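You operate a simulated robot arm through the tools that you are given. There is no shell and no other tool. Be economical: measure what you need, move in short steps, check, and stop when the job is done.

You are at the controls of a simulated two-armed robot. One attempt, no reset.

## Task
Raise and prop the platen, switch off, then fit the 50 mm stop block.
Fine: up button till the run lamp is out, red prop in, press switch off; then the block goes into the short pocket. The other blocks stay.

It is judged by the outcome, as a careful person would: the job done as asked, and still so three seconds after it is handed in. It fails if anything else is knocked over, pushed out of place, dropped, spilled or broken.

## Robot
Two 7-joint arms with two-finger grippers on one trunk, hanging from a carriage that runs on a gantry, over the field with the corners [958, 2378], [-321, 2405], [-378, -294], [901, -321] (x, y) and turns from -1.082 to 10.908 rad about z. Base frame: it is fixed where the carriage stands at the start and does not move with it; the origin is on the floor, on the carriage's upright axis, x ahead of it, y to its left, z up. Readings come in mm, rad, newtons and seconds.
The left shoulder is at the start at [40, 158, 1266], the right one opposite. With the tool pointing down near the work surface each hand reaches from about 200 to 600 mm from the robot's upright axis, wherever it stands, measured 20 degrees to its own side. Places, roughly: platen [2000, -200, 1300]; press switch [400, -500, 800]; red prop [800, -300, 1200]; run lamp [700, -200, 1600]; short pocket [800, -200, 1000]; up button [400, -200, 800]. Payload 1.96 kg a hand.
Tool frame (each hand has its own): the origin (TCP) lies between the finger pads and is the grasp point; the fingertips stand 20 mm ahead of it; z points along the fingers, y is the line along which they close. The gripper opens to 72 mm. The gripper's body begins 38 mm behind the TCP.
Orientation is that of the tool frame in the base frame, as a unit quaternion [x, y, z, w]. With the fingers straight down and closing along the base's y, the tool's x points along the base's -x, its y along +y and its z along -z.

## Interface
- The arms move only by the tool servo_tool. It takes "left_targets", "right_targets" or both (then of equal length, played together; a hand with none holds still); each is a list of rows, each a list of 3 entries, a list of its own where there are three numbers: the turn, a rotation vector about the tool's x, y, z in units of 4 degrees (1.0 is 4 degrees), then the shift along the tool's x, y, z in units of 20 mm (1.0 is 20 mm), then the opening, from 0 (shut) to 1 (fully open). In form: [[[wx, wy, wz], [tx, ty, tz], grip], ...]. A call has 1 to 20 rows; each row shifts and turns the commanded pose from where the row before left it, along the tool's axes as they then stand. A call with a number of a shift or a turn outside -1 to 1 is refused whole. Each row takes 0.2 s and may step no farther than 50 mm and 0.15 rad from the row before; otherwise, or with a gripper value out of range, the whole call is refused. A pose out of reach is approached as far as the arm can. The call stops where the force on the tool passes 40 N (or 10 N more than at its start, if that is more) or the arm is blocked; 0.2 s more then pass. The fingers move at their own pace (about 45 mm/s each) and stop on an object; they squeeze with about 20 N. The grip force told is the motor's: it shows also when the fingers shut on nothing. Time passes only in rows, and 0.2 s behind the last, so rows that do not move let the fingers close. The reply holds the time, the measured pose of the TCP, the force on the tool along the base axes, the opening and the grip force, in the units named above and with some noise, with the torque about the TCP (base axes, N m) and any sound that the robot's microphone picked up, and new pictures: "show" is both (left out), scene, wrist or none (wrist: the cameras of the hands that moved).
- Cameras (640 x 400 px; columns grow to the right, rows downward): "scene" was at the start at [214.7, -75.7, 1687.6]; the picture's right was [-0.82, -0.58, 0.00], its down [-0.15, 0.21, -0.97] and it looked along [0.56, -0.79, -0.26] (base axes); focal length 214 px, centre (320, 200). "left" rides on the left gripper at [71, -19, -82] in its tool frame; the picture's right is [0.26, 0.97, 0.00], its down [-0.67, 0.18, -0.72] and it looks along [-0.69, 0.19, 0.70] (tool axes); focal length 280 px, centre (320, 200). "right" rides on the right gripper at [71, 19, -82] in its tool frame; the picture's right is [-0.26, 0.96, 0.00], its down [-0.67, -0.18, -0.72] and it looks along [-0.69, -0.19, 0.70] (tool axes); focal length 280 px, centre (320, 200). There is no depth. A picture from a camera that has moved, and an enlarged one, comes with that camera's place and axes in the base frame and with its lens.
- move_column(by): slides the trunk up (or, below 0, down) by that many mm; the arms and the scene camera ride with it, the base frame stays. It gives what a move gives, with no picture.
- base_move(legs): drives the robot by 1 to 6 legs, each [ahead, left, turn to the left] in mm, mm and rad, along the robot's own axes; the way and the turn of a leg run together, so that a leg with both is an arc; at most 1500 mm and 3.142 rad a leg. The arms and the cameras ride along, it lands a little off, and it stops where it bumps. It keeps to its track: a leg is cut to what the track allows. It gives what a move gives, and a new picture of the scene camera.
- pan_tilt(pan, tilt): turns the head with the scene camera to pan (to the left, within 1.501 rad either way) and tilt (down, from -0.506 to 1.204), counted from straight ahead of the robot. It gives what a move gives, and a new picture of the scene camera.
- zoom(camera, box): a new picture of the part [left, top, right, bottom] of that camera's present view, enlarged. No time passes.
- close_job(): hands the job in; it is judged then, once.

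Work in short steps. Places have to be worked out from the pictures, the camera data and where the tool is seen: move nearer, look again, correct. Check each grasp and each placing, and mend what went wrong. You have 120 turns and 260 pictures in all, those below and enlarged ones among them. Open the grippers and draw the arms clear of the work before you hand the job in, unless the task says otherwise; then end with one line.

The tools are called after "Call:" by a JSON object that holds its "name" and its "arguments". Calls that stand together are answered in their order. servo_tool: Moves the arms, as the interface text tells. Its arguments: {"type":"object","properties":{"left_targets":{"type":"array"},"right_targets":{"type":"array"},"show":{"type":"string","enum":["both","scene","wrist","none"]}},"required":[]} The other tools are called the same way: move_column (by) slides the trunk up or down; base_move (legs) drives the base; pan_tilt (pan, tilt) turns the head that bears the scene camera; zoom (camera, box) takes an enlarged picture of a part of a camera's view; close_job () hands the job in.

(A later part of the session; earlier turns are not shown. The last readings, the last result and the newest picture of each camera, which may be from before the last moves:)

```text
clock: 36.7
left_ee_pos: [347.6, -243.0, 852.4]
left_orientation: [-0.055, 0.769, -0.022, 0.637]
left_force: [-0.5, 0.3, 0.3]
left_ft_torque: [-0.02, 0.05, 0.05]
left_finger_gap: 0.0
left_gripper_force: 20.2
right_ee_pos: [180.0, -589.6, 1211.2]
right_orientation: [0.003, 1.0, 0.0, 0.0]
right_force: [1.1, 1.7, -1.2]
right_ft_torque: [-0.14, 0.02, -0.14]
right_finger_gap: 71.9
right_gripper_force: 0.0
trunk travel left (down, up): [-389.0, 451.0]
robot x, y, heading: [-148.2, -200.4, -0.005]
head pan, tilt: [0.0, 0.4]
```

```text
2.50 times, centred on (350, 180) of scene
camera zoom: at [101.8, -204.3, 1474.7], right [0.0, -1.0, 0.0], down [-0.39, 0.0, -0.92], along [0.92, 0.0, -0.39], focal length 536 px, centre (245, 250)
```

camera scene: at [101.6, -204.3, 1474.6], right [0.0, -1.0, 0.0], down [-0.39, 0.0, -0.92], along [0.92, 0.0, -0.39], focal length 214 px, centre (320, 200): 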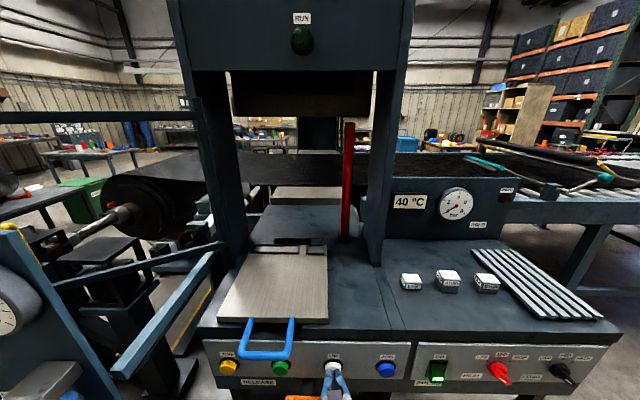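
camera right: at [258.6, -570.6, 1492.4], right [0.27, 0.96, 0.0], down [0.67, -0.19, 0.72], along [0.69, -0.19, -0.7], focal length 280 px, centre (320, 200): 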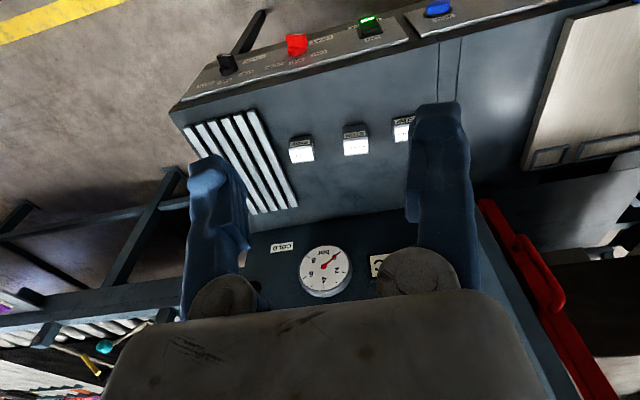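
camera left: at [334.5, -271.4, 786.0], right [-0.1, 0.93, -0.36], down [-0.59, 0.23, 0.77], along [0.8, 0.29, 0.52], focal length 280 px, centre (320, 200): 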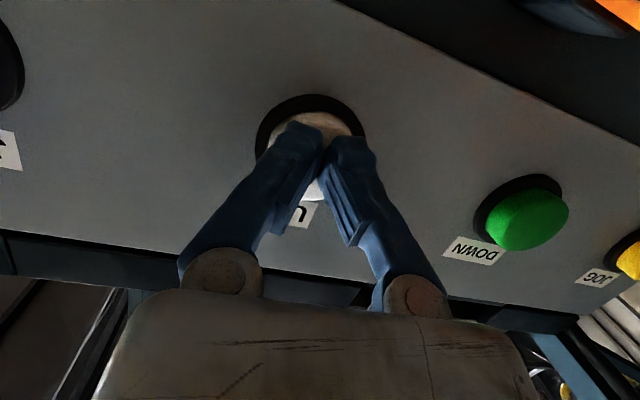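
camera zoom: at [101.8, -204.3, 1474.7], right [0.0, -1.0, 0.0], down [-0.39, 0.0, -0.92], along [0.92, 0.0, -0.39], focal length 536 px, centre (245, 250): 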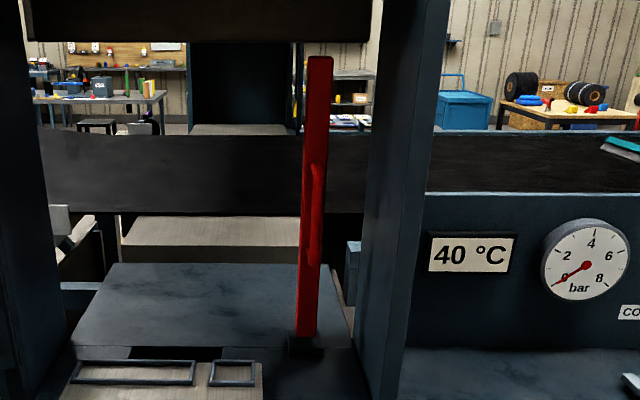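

The prop stands nearly vertical, foot about (865,-305,985) and top about z=1429, in front of the raised platen (underside about 1450). I need to see how its foot is held, so I'll raise the trunk and lift the left hand for a close look.

Call:
{"name": "move_column", "arguments": {"by": 200}}

Call:
{"name": "servo_tool", "arguments": {"left_targets": [[[0, 0, 0], [-1, 0, 0], 0], [[0, 0, 0], [-1, 0, 0], 0], [[0, 0, 0], [-1, 0, 0], 0], [[0, 1, 0], [-1, 0, 0], 0], [[0, 1, 0], [-1, 0, 0], 0], [[0, 1, 0], [-1, 0, 0], 0], [[0, 1, 0], [-1, 0, 0], 0], [[0, 1, 0], [-1, 0, 0], 0]], "show": "none"}}

Call:
{"name": "base_move", "arguments": {"legs": [[180, 0, 0]]}}

Call:
{"name": "servo_tool", "arguments": {"left_targets": [[[0, 0, 0], [0, 0, 0], 0]], "show": "wrist"}}

```text
clock: 38.8
left_ee_pos: [349.4, -243.7, 1051.7]
left_orientation: [-0.056, 0.769, -0.022, 0.636]
left_force: [-0.7, 0.4, 0.2]
left_ft_torque: [0.01, -0.03, 0.01]
left_finger_gap: 0.0
left_gripper_force: 20.6
right_ee_pos: [179.7, -589.3, 1412.7]
right_orientation: [0.003, 1.0, 0.001, 0.0]
right_force: [1.6, 0.7, -1.6]
right_ft_torque: [-0.14, 0.02, -0.09]
right_finger_gap: 72.0
right_gripper_force: 0.1
trunk travel left (down, up): [-589.0, 251.0]
robot x, y, heading: [-150.0, -205.3, -0.001]
head pan, tilt: [0.0, 0.4]
```

```text
clock: 40.6
left_ee_pos: [390.7, -223.7, 1203.2]
left_orientation: [-0.049, 0.868, -0.032, 0.492]
left_force: [0.2, -0.5, 0.5]
left_ft_torque: [0.02, 0.0, 0.01]
left_finger_gap: 0.0
left_gripper_force: 19.5
right_ee_pos: [178.8, -589.5, 1413.0]
right_orientation: [0.003, 1.0, 0.001, 0.001]
right_force: [1.1, 2.2, -1.7]
right_ft_torque: [-0.17, 0.06, -0.15]
right_finger_gap: 71.8
right_gripper_force: 0.1
trunk travel left (down, up): [-589.0, 251.0]
robot x, y, heading: [-152.9, -201.1, -0.01]
head pan, tilt: [0.0, 0.4]
```

```text
clock: 42.1
left_ee_pos: [569.3, -223.0, 1204.6]
left_orientation: [-0.051, 0.867, -0.031, 0.494]
left_force: [0.2, -0.2, 0.2]
left_ft_torque: [-0.02, 0.01, -0.01]
left_finger_gap: 0.2
left_gripper_force: 20.2
right_ee_pos: [358.6, -590.3, 1411.3]
right_orientation: [0.002, 1.0, 0.001, 0.001]
right_force: [1.6, 1.9, -1.4]
right_ft_torque: [-0.16, 0.02, -0.11]
right_finger_gap: 72.3
right_gripper_force: 0.0
trunk travel left (down, up): [-589.0, 251.0]
robot x, y, heading: [29.9, -205.9, -0.004]
head pan, tilt: [0.0, 0.4]
camera scene: at [280.1, -204.5, 1674.8], right [0.0, -1.0, 0.0], down [-0.39, 0.0, -0.92], along [0.92, 0.0, -0.39], focal length 214 px, centre (320, 200)
```

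scene: 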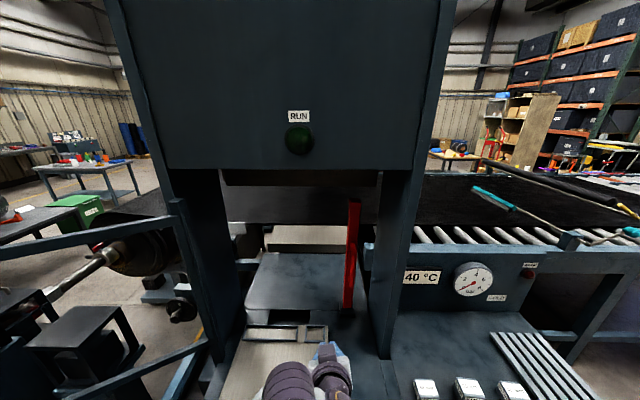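

```text
clock: 42.5
left_ee_pos: [567.6, -222.8, 1203.7]
left_orientation: [-0.051, 0.868, -0.032, 0.493]
left_force: [0.8, -0.4, 0.8]
left_ft_torque: [0.01, 0.0, -0.02]
left_finger_gap: 0.3
left_gripper_force: 20.5
right_ee_pos: [357.4, -589.0, 1412.1]
right_orientation: [0.001, 1.0, 0.001, 0.0]
right_force: [1.2, 0.0, -1.9]
right_ft_torque: [-0.07, -0.02, -0.06]
right_finger_gap: 72.0
right_gripper_force: 0.1
trunk travel left (down, up): [-589.0, 251.0]
robot x, y, heading: [25.8, -206.4, -0.003]
head pan, tilt: [0.0, 0.4]
camera left: at [464.6, -250.0, 1188.2], right [-0.19, 0.93, -0.32], down [-0.28, 0.27, 0.92], along [0.94, 0.27, 0.21], focal length 280 px, centre (320, 200)
```

left: 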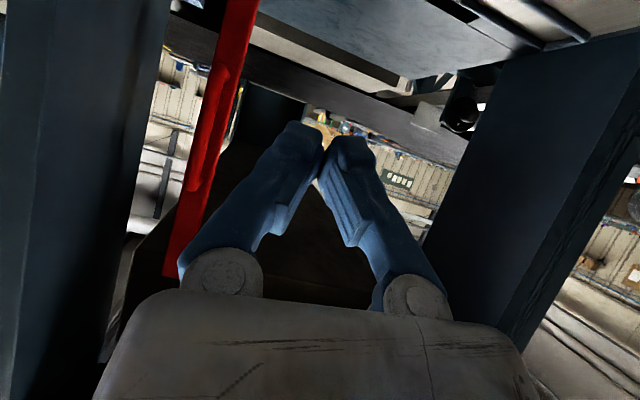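

Prop top reconfirmed at (846,-305,1435). I'll turn the left hand down to see the foot, and zoom the scene there.

Call:
{"name": "servo_tool", "arguments": {"left_targets": [[[0, 1, 0], [0, 0, -0.5], 0], [[0, 1, 0], [0, 0, -0.5], 0], [[0, 1, 0], [0, 0, -0.5], 0], [[0, 1, 0], [0, 0, -0.5], 0], [[0, 1, 0], [0, 0, -0.5], 0], [[0, 1, 0], [0, 0, -0.5], 0], [[0, 1, 0], [0, 0, -0.5], 0], [[0, 1, 0], [0, 0, -0.5], 0]], "show": "wrist"}}

Call:
{"name": "zoom", "arguments": {"camera": "scene", "box": [230, 180, 390, 380]}}

```text
clock: 44.3
left_ee_pos: [562.8, -212.4, 1231.7]
left_orientation: [-0.04, 0.969, -0.045, 0.239]
left_force: [0.1, 0.6, -0.7]
left_ft_torque: [0.01, 0.0, 0.03]
left_finger_gap: 0.2
left_gripper_force: 19.6
left hand out of reach, approached as far as the arm can: row 2, 3, 4, 5, 6, 8
right_ee_pos: [356.5, -588.8, 1412.9]
right_orientation: [0.001, 1.0, 0.001, 0.001]
right_force: [0.0, 0.6, -1.1]
right_ft_torque: [-0.15, 0.03, -0.12]
right_finger_gap: 72.0
right_gripper_force: 0.0
trunk travel left (down, up): [-589.0, 251.0]
robot x, y, heading: [24.5, -205.7, -0.006]
head pan, tilt: [0.0, 0.4]
camera left: at [464.4, -232.6, 1274.8], right [-0.29, 0.93, -0.22], down [0.25, 0.3, 0.92], along [0.93, 0.21, -0.32], focal length 280 px, centre (320, 200)
```

left: 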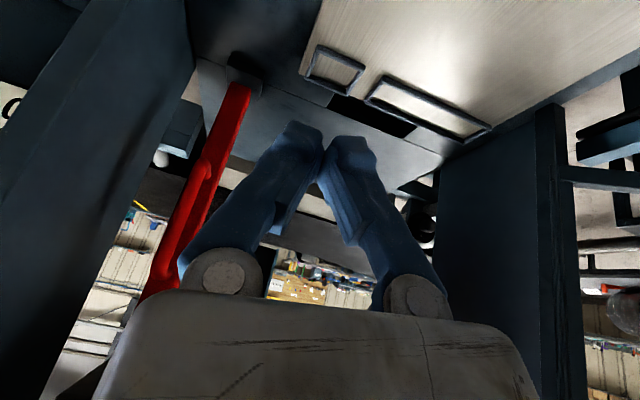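

```text
2.00 times, centred on (310, 280) of scene
camera zoom: at [280.0, -204.5, 1674.7], right [0.0, -1.0, 0.0], down [-0.39, 0.0, -0.92], along [0.92, 0.0, -0.39], focal length 429 px, centre (340, 40)
```

zoom: 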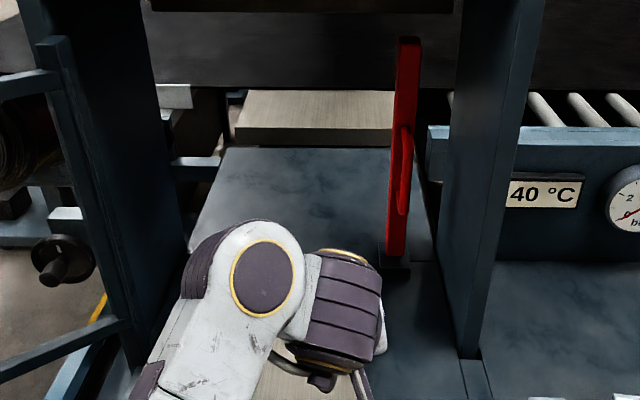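

I'll zoom in on the prop's foot.

Call:
{"name": "zoom", "arguments": {"camera": "left", "box": [130, 30, 370, 180]}}

Call:
{"name": "zoom", "arguments": {"camera": "left", "box": [60, 150, 300, 300]}}

```text
2.67 times, centred on (250, 105) of left
camera zoom: at [464.4, -232.6, 1274.8], right [-0.29, 0.93, -0.22], down [0.25, 0.3, 0.92], along [0.93, 0.21, -0.32], focal length 748 px, centre (507, 453)
```

zoom: 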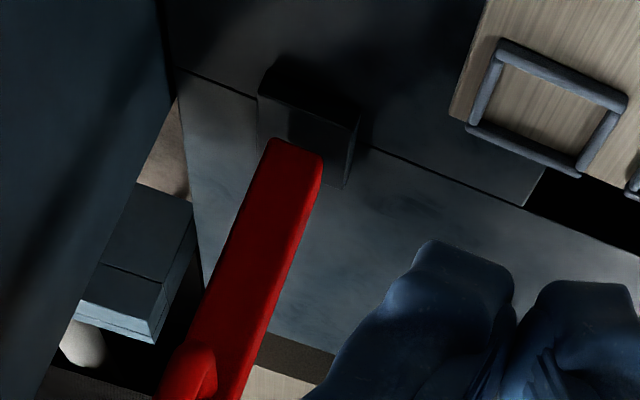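

```text
2.67 times, centred on (180, 225) of left
camera zoom: at [464.4, -232.6, 1274.8], right [-0.29, 0.93, -0.22], down [0.25, 0.3, 0.92], along [0.93, 0.21, -0.32], focal length 748 px, centre (693, 133)
```

zoom: 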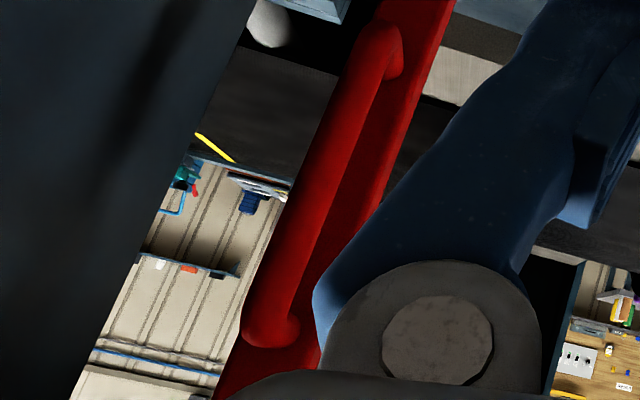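

The prop sits on a small black block, a possible pivot. Its vertical handle (z≈1160–1290, x≈810, y≈-304) faces the robot, so gripping it gives a controlled test. First I'll retract the left hand out of the way, then start turning the right hand to point forward.

Call:
{"name": "servo_tool", "arguments": {"left_targets": [[[0, 1, 0], [1, 0.5, 0], 0], [[0, 1, 0], [1, 0.5, 0], 0], [[0, 1, 0], [1, 0.5, 0], 0], [[0, 1, 0], [1, 0.5, 0], 0], [[0, 1, 0], [1, 0.5, 0], 0], [[0, 1, 0], [1, 0.5, 0], 0], [[0, 0, 0], [1, 0.5, 0], 0], [[0, 0, 0], [1, 0.5, 0], 0], [[0, 0, 0], [1, 0.5, 0], 0], [[0, 0, 0], [1, 0.5, 0], 0], [[0, 0, 0], [1, 0.5, 0], 0], [[0, 0, 0], [1, 0.5, 0], 0]], "right_targets": [[[0, -1, 0], [0, 0, 1], 1], [[0, -1, 0], [0, 0, 1], 1], [[0, -1, 0], [0, 0, 1], 1], [[0, -1, 0], [0, 0, 1], 1], [[0, -1, 0], [0, 0, 1], 1], [[0, -1, 0], [0, 0, 0.5], 1], [[0, -1, 0], [0, 0, 0.5], 1], [[0, -1, 0], [0, 0, 0], 1], [[0, -1, 0], [0, 0, 0], 1], [[0, -1, 0], [0, 0, 0], 1], [[0, -1, 0], [0, 0, 0], 1], [[0, -1, 0], [0, 0, 0], 1]], "show": "scene"}}

```text
clock: 46.9
left_ee_pos: [551.3, -172.2, 1129.4]
left_orientation: [-0.078, 0.989, -0.086, 0.097]
left_force: [-0.5, 0.1, -0.1]
left_ft_torque: [0.01, 0.03, 0.03]
left_finger_gap: 0.0
left_gripper_force: 20.0
left hand out of reach, approached as far as the arm can: row 1, 2, 3, 4, 5, 6, 7, 8, 9, 10, 11, 12
right_ee_pos: [380.2, -588.5, 1294.6]
right_orientation: [0.003, 0.913, -0.001, 0.408]
right_force: [-0.3, 0.7, 0.2]
right_ft_torque: [0.0, 0.0, -0.03]
right_finger_gap: 72.2
right_gripper_force: 0.0
trunk travel left (down, up): [-589.0, 251.0]
robot x, y, heading: [23.2, -204.3, -0.006]
head pan, tilt: [0.0, 0.4]
camera scene: at [280.0, -204.5, 1674.8], right [0.0, -1.0, 0.0], down [-0.39, 0.0, -0.92], along [0.92, 0.0, -0.39], focal length 214 px, centre (320, 200)
```

scene: 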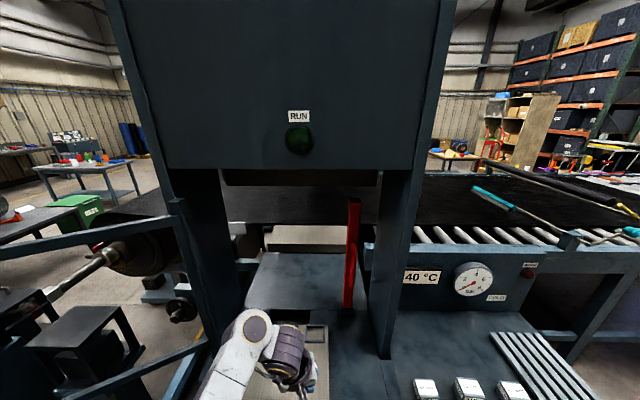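

The left arm stuck partway. I'll try a plain straight retraction.

Call:
{"name": "servo_tool", "arguments": {"left_targets": [[[0, 0, 0], [1, 0, 0], 0], [[0, 0, 0], [1, 0, 0], 0], [[0, 0, 0], [1, 0, 0], 0], [[0, 0, 0], [1, 0, 0], 0], [[0, 0, 0], [1, 0, 0], 0], [[0, 0, 0], [1, 0, 0], 0]], "show": "none"}}

```text
clock: 48.3
left_ee_pos: [540.0, -207.0, 1095.8]
left_orientation: [-0.076, 0.988, -0.087, 0.1]
left_force: [-0.4, -0.4, 0.4]
left_ft_torque: [-0.01, 0.02, -0.01]
left_finger_gap: 0.0
left_gripper_force: 20.1
left hand out of reach, approached as far as the arm can: row 1, 2, 3, 4, 5, 6
right_ee_pos: [379.0, -589.0, 1294.6]
right_orientation: [0.002, 0.913, 0.0, 0.407]
right_force: [-0.1, 0.5, 0.4]
right_ft_torque: [0.01, 0.03, -0.02]
right_finger_gap: 72.2
right_gripper_force: 0.0
trunk travel left (down, up): [-589.0, 251.0]
robot x, y, heading: [26.3, -202.3, -0.003]
head pan, tilt: [0.0, 0.4]
```

The left arm is folded against a limit there. Since its configuration suits the forward-pointing pose, I'll use the left hand for the prop, first undoing the last retraction to regain a reachable command.

Call:
{"name": "servo_tool", "arguments": {"left_targets": [[[0, 0, 0], [-1, 0, 0], 0], [[0, 0, 0], [-1, 0, 0], 0], [[0, 0, 0], [-1, 0, 0], 0], [[0, 0, 0], [-1, 0, 0], 0], [[0, 0, 0], [-1, 0, 0], 0], [[0, 0, 0], [-1, 0, 0], 0]], "show": "none"}}

```text
clock: 49.7
left_ee_pos: [540.7, -205.2, 1095.3]
left_orientation: [-0.077, 0.988, -0.086, 0.099]
left_force: [0.4, 0.0, 0.1]
left_ft_torque: [0.01, -0.02, 0.0]
left_finger_gap: 0.0
left_gripper_force: 20.2
left hand out of reach, approached as far as the arm can: row 1, 2, 3, 4, 5, 6
right_ee_pos: [378.9, -588.8, 1296.1]
right_orientation: [0.002, 0.913, 0.0, 0.407]
right_force: [0.0, -1.0, -0.4]
right_ft_torque: [-0.03, -0.04, 0.01]
right_finger_gap: 72.2
right_gripper_force: 0.0
trunk travel left (down, up): [-589.0, 251.0]
robot x, y, heading: [28.0, -204.8, -0.003]
head pan, tilt: [0.0, 0.4]
```

The command persists beyond reach, so I'll undo the earlier moves back to the last good pose (568,-223,1204).

Call:
{"name": "servo_tool", "arguments": {"left_targets": [[[0, 0, 0], [-1, -0.5, 0], 0], [[0, 0, 0], [-1, -0.5, 0], 0], [[0, 0, 0], [-1, -0.5, 0], 0], [[0, 0, 0], [-1, -0.5, 0], 0], [[0, 0, 0], [-1, -0.5, 0], 0], [[0, 0, 0], [-1, -0.5, 0], 0], [[0, -1, 0], [-1, -0.5, 0], 0], [[0, -1, 0], [-1, -0.5, 0], 0], [[0, -1, 0], [-1, -0.5, 0], 0], [[0, -1, 0], [-1, -0.5, 0], 0], [[0, -1, 0], [-1, -0.5, 0], 0], [[0, -1, 0], [-1, -0.5, 0], 0], [[0, -1, 0], [0, 0, 0.5], 0], [[0, -1, 0], [0, 0, 0.5], 0], [[0, -1, 0], [0, 0, 0.5], 0], [[0, -1, 0], [0, 0, 0.5], 0], [[0, -1, 0], [0, 0, 0.5], 0], [[0, -1, 0], [0, 0, 0.5], 0], [[0, -1, 0], [0, 0, 0.5], 0], [[0, -1, 0], [0, 0, 0.5], 0]], "show": "none"}}

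```text
clock: 53.9
left_ee_pos: [681.0, -235.7, 1101.6]
left_orientation: [-0.108, 0.846, -0.043, 0.521]
left_force: [0.7, 0.3, -0.6]
left_ft_torque: [-0.01, 0.0, 0.01]
left_finger_gap: 0.2
left_gripper_force: 19.9
left hand out of reach, approached as far as the arm can: row 1, 2, 3, 4, 5, 6, 9, 11, 20
right_ee_pos: [380.1, -588.8, 1294.2]
right_orientation: [0.002, 0.913, -0.001, 0.407]
right_force: [-0.3, 0.0, -0.4]
right_ft_torque: [0.01, 0.01, 0.01]
right_finger_gap: 72.0
right_gripper_force: 0.1
trunk travel left (down, up): [-589.0, 251.0]
robot x, y, heading: [27.5, -203.3, -0.005]
head pan, tilt: [0.0, 0.4]
```

The hand is at (681,-236,1102). I'll draw it back and up while leveling it and removing the roll.

Call:
{"name": "servo_tool", "arguments": {"left_targets": [[[0, -1, 0.43], [-0.6, 0, -0.9], 0], [[0, -1, 0.43], [-0.6, 0, -0.9], 0], [[0, -1, 0.43], [-0.6, 0, -0.9], 0], [[0, -1, 0.43], [-0.6, 0, -0.9], 0], [[0, -1, 0.43], [-0.6, 0, -0.9], 0], [[0, -1, 0.43], [-0.6, 0, -0.9], 0], [[0, -1, 0.43], [-0.6, 0, -0.9], 0], [[0, 0, 0], [0, 0, 0], 0]], "show": "none"}}

```text
clock: 55.7
left_ee_pos: [580.3, -230.9, 1212.0]
left_orientation: [-0.027, 0.701, 0.039, 0.711]
left_force: [0.3, 0.2, 0.3]
left_ft_torque: [0.04, -0.02, 0.01]
left_finger_gap: 0.0
left_gripper_force: 19.8
right_ee_pos: [380.1, -588.2, 1294.6]
right_orientation: [0.003, 0.913, -0.001, 0.408]
right_force: [0.0, 0.4, -0.8]
right_ft_torque: [-0.07, 0.01, 0.01]
right_finger_gap: 71.7
right_gripper_force: 0.1
trunk travel left (down, up): [-589.0, 251.0]
robot x, y, heading: [25.2, -203.0, -0.005]
head pan, tilt: [0.0, 0.4]
```

The left hand is level at (580,-231,1212). I'll open it, drive the base so it faces the handle about 80 mm short, then look.

Call:
{"name": "base_move", "arguments": {"legs": [[130, -74, 0]]}}

Call:
{"name": "servo_tool", "arguments": {"left_targets": [[[0, 0, 0], [0, 0, 0], 1], [[0, 0, 0], [0, 0, 0], 1], [[0, 0, 0], [0, 0, 0], 1], [[0, 0, 0], [0, 0, 0], 1]], "show": "wrist"}}

```text
clock: 57.1
left_ee_pos: [709.6, -307.5, 1213.6]
left_orientation: [-0.027, 0.702, 0.039, 0.711]
left_force: [-0.5, 0.0, 0.2]
left_ft_torque: [0.01, 0.02, -0.01]
left_finger_gap: 0.0
left_gripper_force: 20.1
right_ee_pos: [507.3, -664.9, 1295.2]
right_orientation: [0.002, 0.913, 0.0, 0.408]
right_force: [-0.6, 0.6, 0.7]
right_ft_torque: [0.01, -0.02, 0.02]
right_finger_gap: 71.9
right_gripper_force: 0.0
trunk travel left (down, up): [-589.0, 251.0]
robot x, y, heading: [159.8, -278.1, -0.006]
head pan, tilt: [0.0, 0.4]
camera scene: at [408.6, -279.7, 1674.8], right [0.0, -1.0, 0.0], down [-0.39, 0.0, -0.92], along [0.92, 0.0, -0.39], focal length 214 px, centre (320, 200)
```

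scene: 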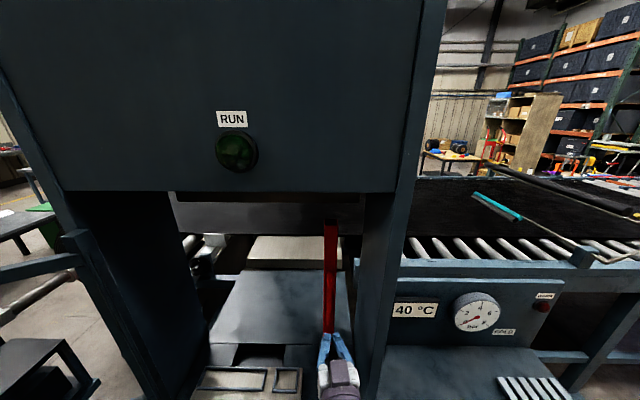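

```text
clock: 58.1
left_ee_pos: [709.1, -306.5, 1213.3]
left_orientation: [-0.026, 0.702, 0.039, 0.711]
left_force: [0.2, 0.7, 0.0]
left_ft_torque: [0.03, 0.0, 0.0]
left_finger_gap: 71.9
left_gripper_force: 0.0
right_ee_pos: [508.1, -663.4, 1294.1]
right_orientation: [0.003, 0.913, 0.0, 0.408]
right_force: [0.2, 0.2, -0.2]
right_ft_torque: [0.01, -0.01, 0.01]
right_finger_gap: 71.8
right_gripper_force: 0.1
trunk travel left (down, up): [-589.0, 251.0]
robot x, y, heading: [160.3, -280.8, -0.007]
head pan, tilt: [0.0, 0.4]
camera left: at [631.9, -331.9, 1141.1], right [-0.09, 0.97, -0.25], down [-0.74, 0.1, 0.67], along [0.67, 0.24, 0.7], focal length 280 px, centre (320, 200)
```

left: 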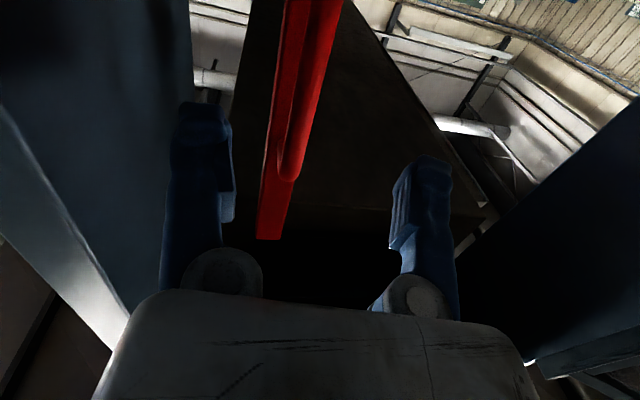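

The handle is between the fingers, centred at y≈-305. I'll drive the base 60 mm ahead, nudge sideways, then advance a little and look.

Call:
{"name": "base_move", "arguments": {"legs": [[60, 0, 0]]}}

Call:
{"name": "servo_tool", "arguments": {"left_targets": [[[0, 0, 0], [0, -0.2, 0.5], 1], [[0, 0, 0], [0, 0, 0.5], 1], [[0, 0, 0], [0, 0, 0], 1]], "show": "wrist"}}

```text
clock: 59.1
left_ee_pos: [768.6, -307.3, 1211.7]
left_orientation: [-0.027, 0.702, 0.039, 0.711]
left_force: [0.2, -0.3, 0.0]
left_ft_torque: [0.0, -0.01, -0.01]
left_finger_gap: 72.3
left_gripper_force: 0.0
right_ee_pos: [567.8, -664.3, 1293.9]
right_orientation: [0.002, 0.913, 0.0, 0.407]
right_force: [-0.6, -0.4, 0.6]
right_ft_torque: [0.02, -0.01, -0.03]
right_finger_gap: 72.1
right_gripper_force: 0.1
trunk travel left (down, up): [-589.0, 251.0]
robot x, y, heading: [210.0, -279.9, -0.01]
head pan, tilt: [0.0, 0.4]
camera scene: at [467.6, -279.9, 1674.9], right [0.0, -1.0, 0.0], down [-0.39, 0.0, -0.92], along [0.92, 0.0, -0.39], focal length 214 px, centre (320, 200)
```

scene: 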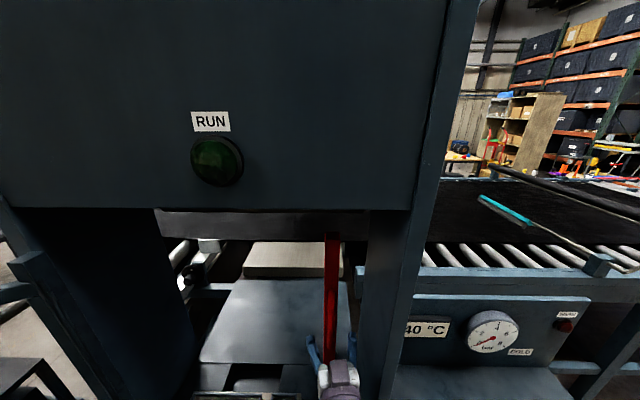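

```text
clock: 59.9
left_ee_pos: [788.9, -307.9, 1213.5]
left_orientation: [-0.027, 0.702, 0.039, 0.711]
left_force: [0.5, 0.4, -0.4]
left_ft_torque: [0.0, 0.02, 0.02]
left_finger_gap: 72.0
left_gripper_force: 0.1
right_ee_pos: [566.3, -664.0, 1294.4]
right_orientation: [0.002, 0.913, 0.0, 0.407]
right_force: [0.3, -0.2, 0.5]
right_ft_torque: [0.04, -0.02, 0.0]
right_finger_gap: 72.0
right_gripper_force: 0.0
trunk travel left (down, up): [-589.0, 251.0]
robot x, y, heading: [217.4, -280.6, -0.002]
head pan, tilt: [0.0, 0.4]
camera left: at [710.8, -333.9, 1140.5], right [-0.08, 0.97, -0.25], down [-0.74, 0.1, 0.67], along [0.67, 0.24, 0.7], focal length 280 px, centre (320, 200)
```

left: 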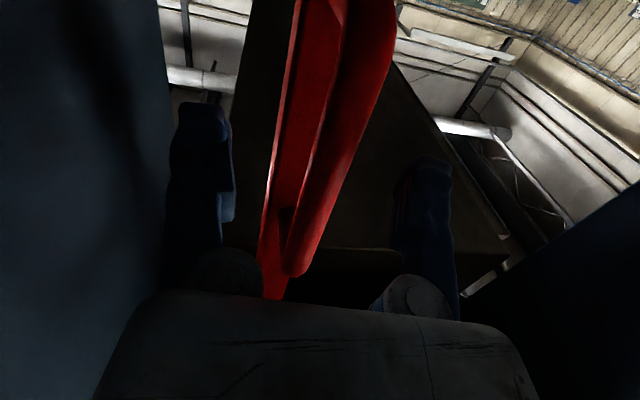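

The handle's outer corner comes out at about (783,-308,1277), so the bar is right at the TCP. Closing on it.

Call:
{"name": "servo_tool", "arguments": {"left_targets": [[[0, 0, 0], [0, 0, 0.2], 0], [[0, 0, 0], [0, 0, 0], 0], [[0, 0, 0], [0, 0, 0], 0], [[0, 0, 0], [0, 0, 0], 0], [[0, 0, 0], [0, 0, 0], 0]], "show": "wrist"}}

```text
clock: 61.1
left_ee_pos: [793.2, -305.6, 1212.7]
left_orientation: [-0.027, 0.702, 0.04, 0.711]
left_force: [2.8, 8.4, -2.3]
left_ft_torque: [-0.36, -0.05, 0.01]
left_finger_gap: 8.6
left_gripper_force: 33.3
right_ee_pos: [568.3, -663.4, 1294.3]
right_orientation: [0.003, 0.913, 0.0, 0.408]
right_force: [0.5, -1.1, -0.1]
right_ft_torque: [-0.03, -0.05, 0.03]
right_finger_gap: 72.2
right_gripper_force: 0.0
trunk travel left (down, up): [-589.0, 251.0]
robot x, y, heading: [215.9, -277.8, -0.001]
head pan, tilt: [0.0, 0.4]
camera left: at [715.3, -331.5, 1140.9], right [-0.09, 0.97, -0.24], down [-0.74, 0.1, 0.67], along [0.67, 0.24, 0.7], focal length 280 px, centre (320, 200)
```

left: 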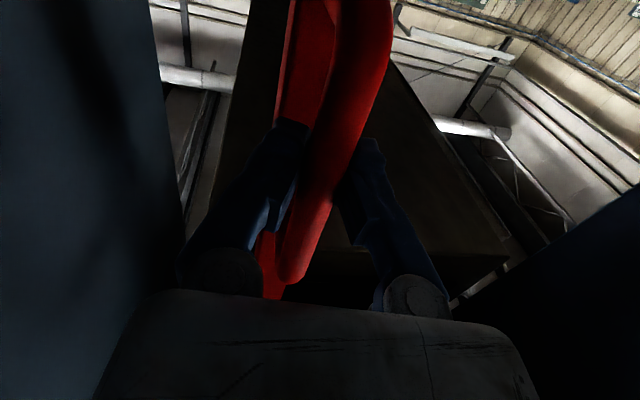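

The grip closed on something held firmly: the 8 N side load suggests the prop is anchored. I'll push gently in +x by 15 mm and check force and motion.

Call:
{"name": "servo_tool", "arguments": {"left_targets": [[[0, 0, 0], [0, 0, 0.25], 0], [[0, 0, 0], [0, 0, 0.25], 0], [[0, 0, 0], [0, 0, 0.25], 0], [[0, 0, 0], [0, 0, 0], 0]], "show": "both"}}

```text
clock: 62.1
left_ee_pos: [809.9, -307.5, 1215.6]
left_orientation: [-0.026, 0.699, 0.039, 0.713]
left_force: [-8.8, 9.4, 25.3]
left_ft_torque: [-0.26, 0.15, 0.03]
left_finger_gap: 7.0
left_gripper_force: 35.8
right_ee_pos: [568.2, -663.6, 1295.6]
right_orientation: [0.002, 0.913, 0.0, 0.408]
right_force: [-0.9, -0.3, 1.2]
right_ft_torque: [-0.02, 0.02, -0.02]
right_finger_gap: 72.2
right_gripper_force: 0.1
trunk travel left (down, up): [-589.0, 251.0]
robot x, y, heading: [212.5, -276.8, -0.002]
head pan, tilt: [0.0, 0.4]
camera scene: at [467.8, -279.3, 1675.2], right [0.0, -1.0, 0.0], down [-0.39, 0.0, -0.92], along [0.92, 0.0, -0.39], focal length 214 px, centre (320, 200)
camera left: at [731.8, -331.5, 1143.1], right [-0.09, 0.97, -0.25], down [-0.74, 0.1, 0.66], along [0.67, 0.24, 0.71], focal length 280 px, centre (320, 200)
```

scene: 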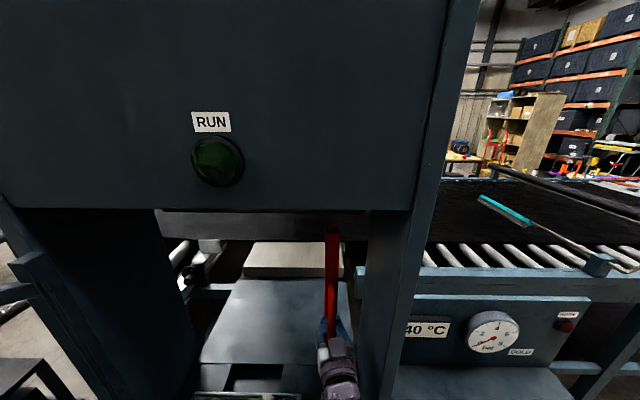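
left: 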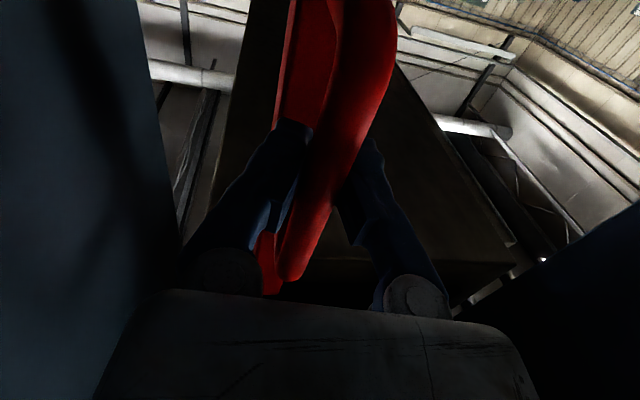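

The prop is turning about its foot: the hand moved 17 mm with the handle still in it and was pushed upward, as an arc would do. I'll follow the arc in small steps, turning with it.

Call:
{"name": "servo_tool", "arguments": {"left_targets": [[[0, 0, 0], [-0.15, 0, 0], 0], [[0, 0.5, 0], [-0.06, -0.035, 0.38], 0], [[0, 0.5, 0], [-0.06, -0.035, 0.38], 0], [[0, 0.5, 0], [-0.06, -0.035, 0.38], 0], [[0, 0, 0], [0, 0, 0], 0]], "show": "both"}}

```text
clock: 63.3
left_ee_pos: [830.8, -308.0, 1219.4]
left_orientation: [-0.028, 0.738, 0.038, 0.673]
left_force: [0.2, 6.6, 10.8]
left_ft_torque: [-0.05, 0.18, 0.04]
left_finger_gap: 6.7
left_gripper_force: 35.3
right_ee_pos: [568.3, -664.1, 1294.9]
right_orientation: [0.004, 0.913, -0.001, 0.408]
right_force: [0.1, -0.2, 0.2]
right_ft_torque: [0.04, -0.01, 0.01]
right_finger_gap: 72.2
right_gripper_force: 0.1
trunk travel left (down, up): [-589.0, 251.0]
robot x, y, heading: [214.7, -277.9, -0.0]
head pan, tilt: [0.0, 0.4]
camera scene: at [467.8, -279.5, 1674.9], right [0.0, -1.0, 0.0], down [-0.39, 0.0, -0.92], along [0.92, 0.0, -0.39], focal length 214 px, centre (320, 200)
camera left: at [747.0, -332.6, 1156.5], right [-0.11, 0.96, -0.24], down [-0.66, 0.11, 0.74], along [0.74, 0.25, 0.63], focal length 280 px, centre (320, 200)
```

scene: 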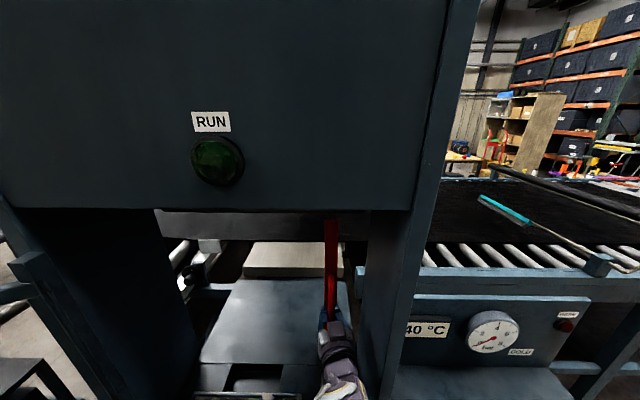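
left: 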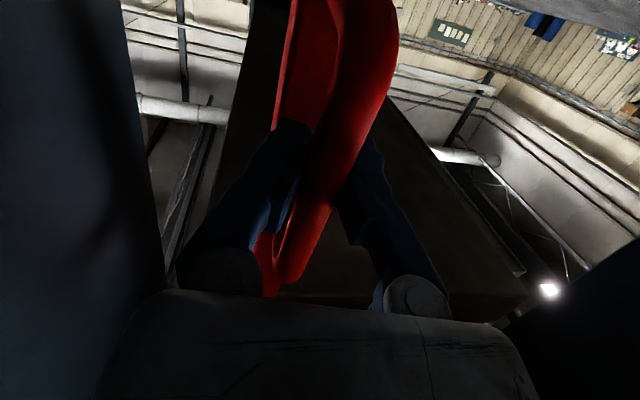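

The prop swings back smoothly and its top is about at the platen's front edge. Continuing.

Call:
{"name": "servo_tool", "arguments": {"left_targets": [[[0, 0.5, 0], [-0.1, -0.035, 0.38], 0], [[0, 0.5, 0], [-0.06, -0.035, 0.38], 0], [[0, 0.5, 0], [-0.06, -0.035, 0.38], 0], [[0, 0.5, 0], [-0.06, -0.035, 0.38], 0], [[0, 0, 0], [0, 0, 0], 0]], "show": "both"}}

```text
clock: 64.5
left_ee_pos: [860.7, -307.2, 1220.1]
left_orientation: [-0.03, 0.784, 0.036, 0.619]
left_force: [-16.4, 5.4, 10.6]
left_ft_torque: [0.23, 0.04, -0.05]
left_finger_gap: 6.3
left_gripper_force: 33.5
right_ee_pos: [566.6, -663.9, 1293.2]
right_orientation: [0.002, 0.913, 0.001, 0.407]
right_force: [-0.7, -0.2, 0.6]
right_ft_torque: [0.0, 0.0, 0.05]
right_finger_gap: 72.0
right_gripper_force: 0.0
trunk travel left (down, up): [-589.0, 251.0]
robot x, y, heading: [214.2, -281.1, -0.004]
head pan, tilt: [0.0, 0.4]
camera scene: at [466.7, -279.5, 1674.6], right [0.0, -1.0, 0.0], down [-0.39, 0.0, -0.92], along [0.92, 0.0, -0.39], focal length 214 px, centre (320, 200)
camera left: at [767.5, -333.7, 1170.0], right [-0.15, 0.96, -0.24], down [-0.55, 0.12, 0.82], along [0.82, 0.25, 0.52], focal length 280 px, centre (320, 200)
```

scene: 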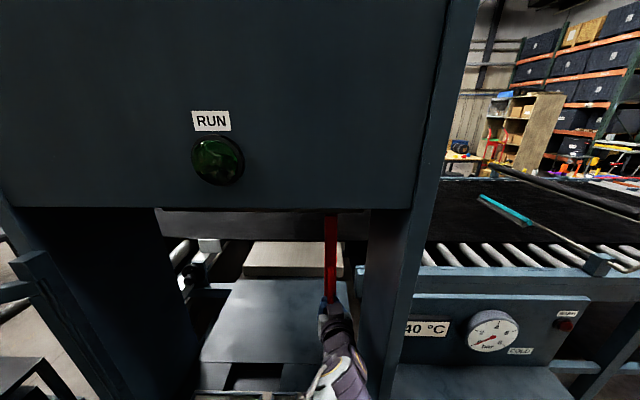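
left: 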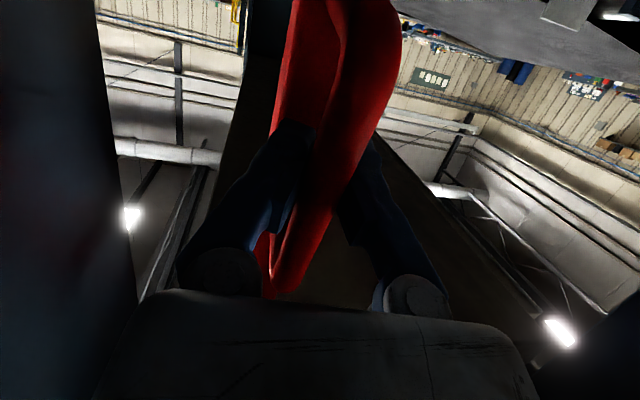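

Resistance of 16 N now. I'll zoom to see whether the prop's top is under or against the platen.

Call:
{"name": "zoom", "arguments": {"camera": "scene", "box": [260, 190, 420, 290]}}

Call:
{"name": "zoom", "arguments": {"camera": "left", "box": [180, 200, 420, 350]}}

```text
4.00 times, centred on (340, 240) of scene
camera zoom: at [466.7, -279.5, 1674.6], right [0.0, -1.0, 0.0], down [-0.39, 0.0, -0.92], along [0.92, 0.0, -0.39], focal length 858 px, centre (240, 40)
```

zoom: 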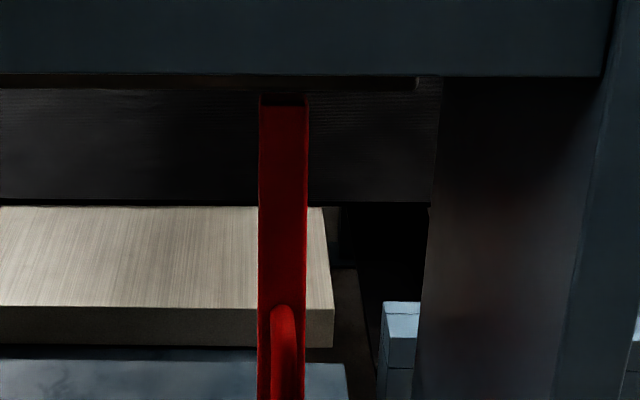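

```text
2.67 times, centred on (300, 275) of left
camera zoom: at [767.5, -333.7, 1170.0], right [-0.15, 0.96, -0.24], down [-0.55, 0.12, 0.82], along [0.82, 0.25, 0.52], focal length 748 px, centre (373, 0)
```

zoom: 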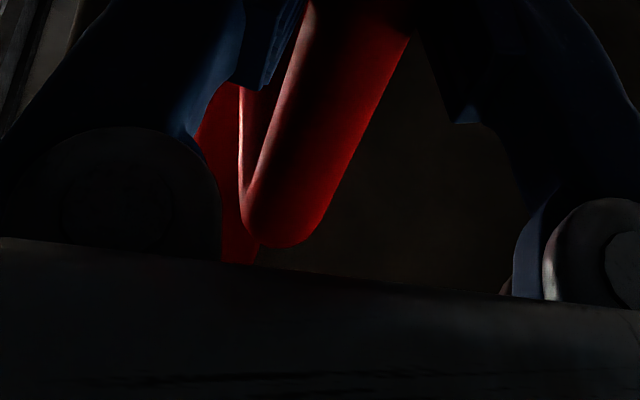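

The prop's top is now beneath the platen's lower edge. I'll push a bit further to find its stop.

Call:
{"name": "servo_tool", "arguments": {"left_targets": [[[0, 0.3, 0], [-0.06, -0.02, 0.25], 0], [[0, 0.3, 0], [-0.03, -0.02, 0.25], 0], [[0, 0, 0], [0, 0, 0], 0]], "show": "scene"}}

```text
clock: 65.3
left_ee_pos: [872.1, -306.9, 1218.8]
left_orientation: [-0.032, 0.796, 0.035, 0.604]
left_force: [1.6, 3.4, -1.7]
left_ft_torque: [0.01, -0.01, -0.05]
left_finger_gap: 0.0
left_gripper_force: 30.0
right_ee_pos: [567.9, -664.8, 1294.0]
right_orientation: [0.002, 0.913, 0.001, 0.407]
right_force: [0.4, -0.7, -0.4]
right_ft_torque: [-0.03, 0.03, 0.01]
right_finger_gap: 71.9
right_gripper_force: 0.1
trunk travel left (down, up): [-589.0, 251.0]
robot x, y, heading: [213.6, -277.1, -0.008]
head pan, tilt: [0.0, 0.4]
camera scene: at [467.8, -279.8, 1674.7], right [0.0, -1.0, 0.0], down [-0.39, 0.0, -0.92], along [0.92, 0.0, -0.39], focal length 214 px, centre (320, 200)
```

scene: 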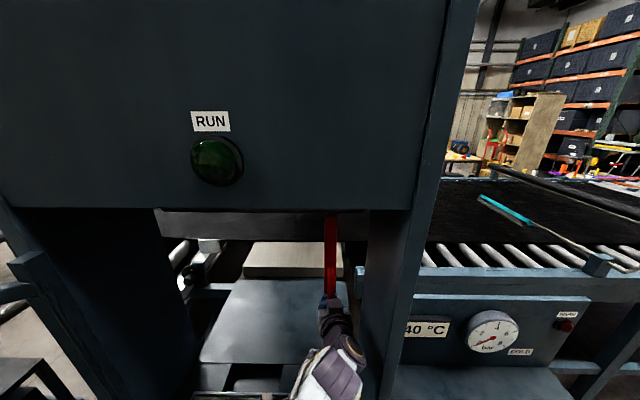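

The fingers slipped off the handle. I'll check where the prop is.

Call:
{"name": "zoom", "arguments": {"camera": "left", "box": [0, 0, 640, 400]}}

Call:
{"name": "zoom", "arguments": {"camera": "scene", "box": [260, 190, 420, 330]}}

```text
1.00 times, centred on (320, 200) of left (not enlarged: the box is as wide or as high as the picture)
camera zoom: at [777.3, -333.8, 1173.4], right [-0.16, 0.96, -0.24], down [-0.52, 0.12, 0.84], along [0.84, 0.26, 0.48], focal length 280 px, centre (320, 200)
```

zoom: 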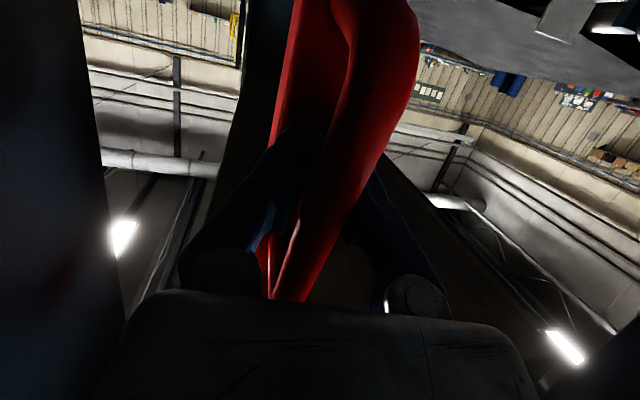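

```text
2.86 times, centred on (340, 260) of scene
camera zoom: at [467.8, -279.8, 1674.7], right [0.0, -1.0, 0.0], down [-0.39, 0.0, -0.92], along [0.92, 0.0, -0.39], focal length 613 px, centre (263, 29)
```

zoom: 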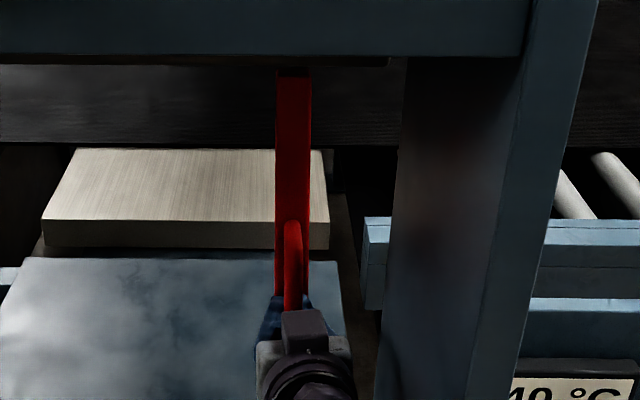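

The closed fingers are now inside the handle loop, so pushing means the tips on the prop's body. I'll push a few mm more to feel for the stop.

Call:
{"name": "servo_tool", "arguments": {"left_targets": [[[0, 0, 0], [0, 0, 0.3], 0], [[0, 0, 0], [0, 0, 0.3], 0], [[0, 0, 0], [0, 0, 0.3], 0], [[0, 0, 0], [0, 0, 0], 0]], "show": "both"}}

```text
clock: 66.1
left_ee_pos: [881.2, -308.2, 1215.8]
left_orientation: [-0.028, 0.794, 0.029, 0.606]
left_force: [-28.6, 7.9, 3.1]
left_ft_torque: [0.14, -0.04, -0.07]
left_finger_gap: 0.0
left_gripper_force: 29.6
left hand out of reach, approached as far as the arm can: row 3
right_ee_pos: [563.0, -661.9, 1293.8]
right_orientation: [0.002, 0.914, 0.001, 0.405]
right_force: [0.2, 0.5, -0.3]
right_ft_torque: [-0.02, -0.01, 0.02]
right_finger_gap: 71.8
right_gripper_force: 0.1
trunk travel left (down, up): [-589.0, 251.0]
robot x, y, heading: [212.2, -277.5, 0.001]
head pan, tilt: [0.0, 0.4]
stopped in row 4 (left hand): the force on the tool passed its limit at 44 N (the readings are from after the stop); the commanded pose is now the measured one
camera scene: at [464.5, -278.7, 1674.0], right [0.0, -1.0, 0.0], down [-0.39, 0.0, -0.92], along [0.92, 0.0, -0.39], focal length 214 px, centre (320, 200)
camera left: at [786.5, -334.8, 1170.6], right [-0.15, 0.96, -0.24], down [-0.53, 0.13, 0.84], along [0.84, 0.25, 0.48], focal length 280 px, centre (320, 200)
```

scene: 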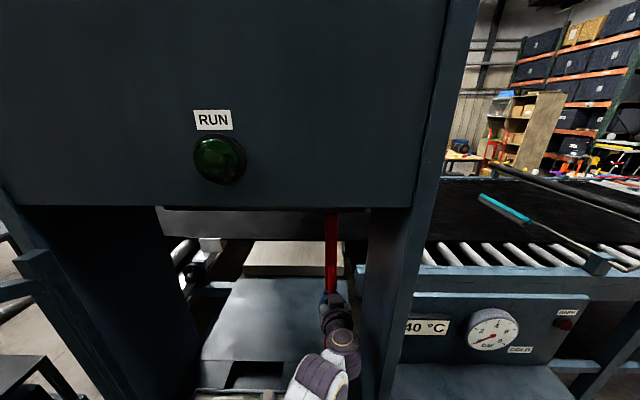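
left: 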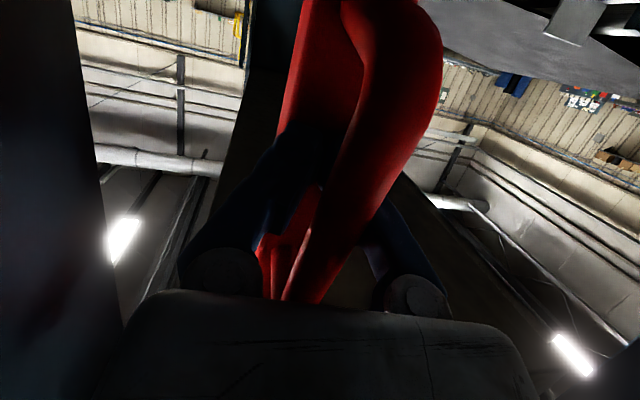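

Hard stop reached at 44 N: the prop is fully in. I'll open the fingers and back straight out, watching that the prop stays.

Call:
{"name": "servo_tool", "arguments": {"left_targets": [[[0, 0, 0], [0, 0, -0.2], 1], [[0, 0, 0], [0, 0, 0], 1], [[0, 0, 0], [0, 0, 0], 1], [[0, 0, 0], [0, 0, 0], 1], [[0, 0, 0], [0, 0, 0], 1]], "show": "wrist"}}

```text
clock: 67.3
left_ee_pos: [880.5, -310.5, 1220.0]
left_orientation: [-0.028, 0.793, 0.028, 0.608]
left_force: [-0.1, -0.2, 0.3]
left_ft_torque: [-0.01, 0.01, -0.03]
left_finger_gap: 72.0
left_gripper_force: 0.0
right_ee_pos: [566.0, -663.0, 1294.3]
right_orientation: [0.003, 0.913, -0.001, 0.408]
right_force: [-0.2, 0.5, 0.1]
right_ft_torque: [0.02, 0.02, -0.01]
right_finger_gap: 71.9
right_gripper_force: 0.0
trunk travel left (down, up): [-589.0, 251.0]
robot x, y, heading: [209.7, -280.3, -0.003]
head pan, tilt: [0.0, 0.4]
camera left: at [785.7, -336.5, 1173.2], right [-0.14, 0.96, -0.24], down [-0.53, 0.13, 0.84], along [0.84, 0.25, 0.49], focal length 280 px, centre (320, 200)
```

left: 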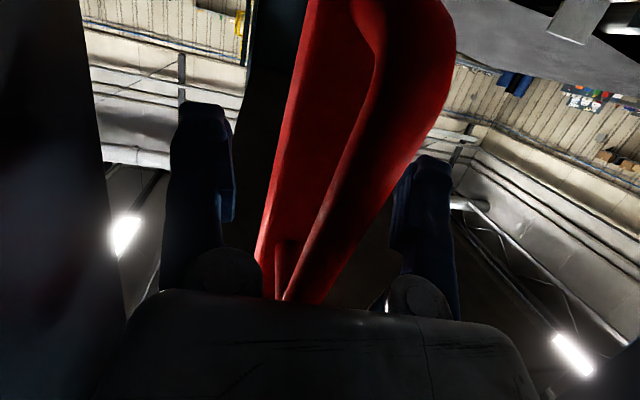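

Forces are zero and the handle stands free between the fingers. Backing out.

Call:
{"name": "servo_tool", "arguments": {"left_targets": [[[0, 0, 0], [0, 0, -1], 1], [[0, 0, 0], [0, 0, -1], 1], [[0, 0, 0], [0, 0, -1], 1], [[0, 0, 0], [0, 0, -1], 1], [[0, 0, 0], [0, 0, -1], 1]], "show": "wrist"}}

Call:
{"name": "base_move", "arguments": {"legs": [[-250, 0, 0]]}}

```text
clock: 68.5
left_ee_pos: [784.1, -318.1, 1243.3]
left_orientation: [-0.028, 0.793, 0.028, 0.607]
left_force: [-0.2, 0.5, 0.0]
left_ft_torque: [-0.03, -0.03, 0.07]
left_finger_gap: 72.1
left_gripper_force: 0.0
right_ee_pos: [566.7, -664.2, 1294.0]
right_orientation: [0.002, 0.913, 0.0, 0.408]
right_force: [0.0, -0.1, -0.1]
right_ft_torque: [-0.01, 0.01, 0.0]
right_finger_gap: 72.2
right_gripper_force: 0.0
trunk travel left (down, up): [-589.0, 251.0]
robot x, y, heading: [217.1, -276.8, -0.007]
head pan, tilt: [0.0, 0.4]
camera left: at [689.2, -343.9, 1197.7], right [-0.14, 0.96, -0.24], down [-0.53, 0.13, 0.84], along [0.84, 0.25, 0.49], focal length 280 px, centre (320, 200)
```

left: 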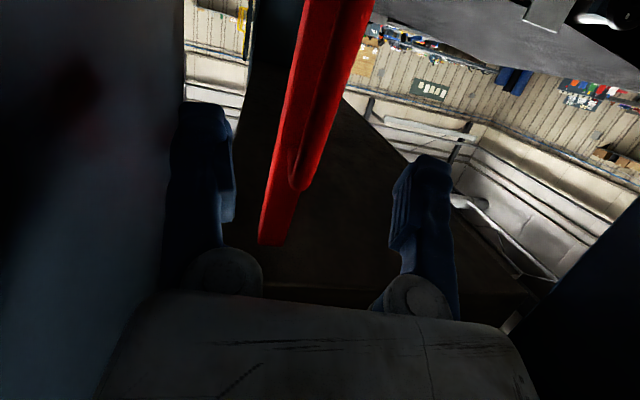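

```text
clock: 70.3
left_ee_pos: [537.5, -318.1, 1245.2]
left_orientation: [-0.028, 0.793, 0.027, 0.607]
left_force: [-0.9, -0.4, -0.3]
left_ft_torque: [0.0, 0.03, -0.01]
left_finger_gap: 72.2
left_gripper_force: 0.0
right_ee_pos: [319.5, -662.7, 1293.7]
right_orientation: [0.002, 0.913, 0.0, 0.408]
right_force: [-0.2, -0.3, 0.8]
right_ft_torque: [0.01, 0.01, -0.02]
right_finger_gap: 71.8
right_gripper_force: 0.0
trunk travel left (down, up): [-589.0, 251.0]
robot x, y, heading: [-33.8, -283.2, -0.007]
head pan, tilt: [0.0, 0.4]
camera scene: at [220.5, -279.0, 1674.7], right [0.0, -1.0, 0.0], down [-0.39, 0.0, -0.92], along [0.92, 0.0, -0.39], focal length 214 px, centre (320, 200)
```

scene: 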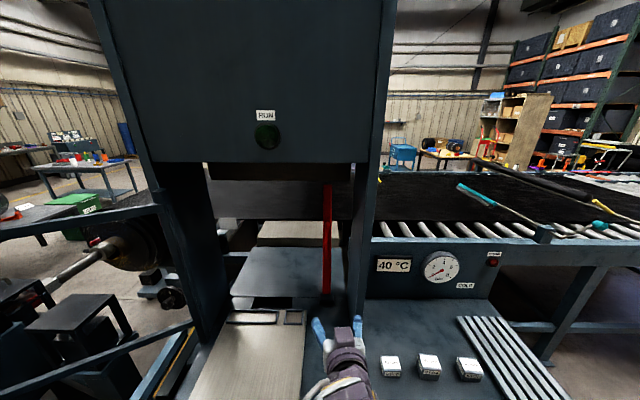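

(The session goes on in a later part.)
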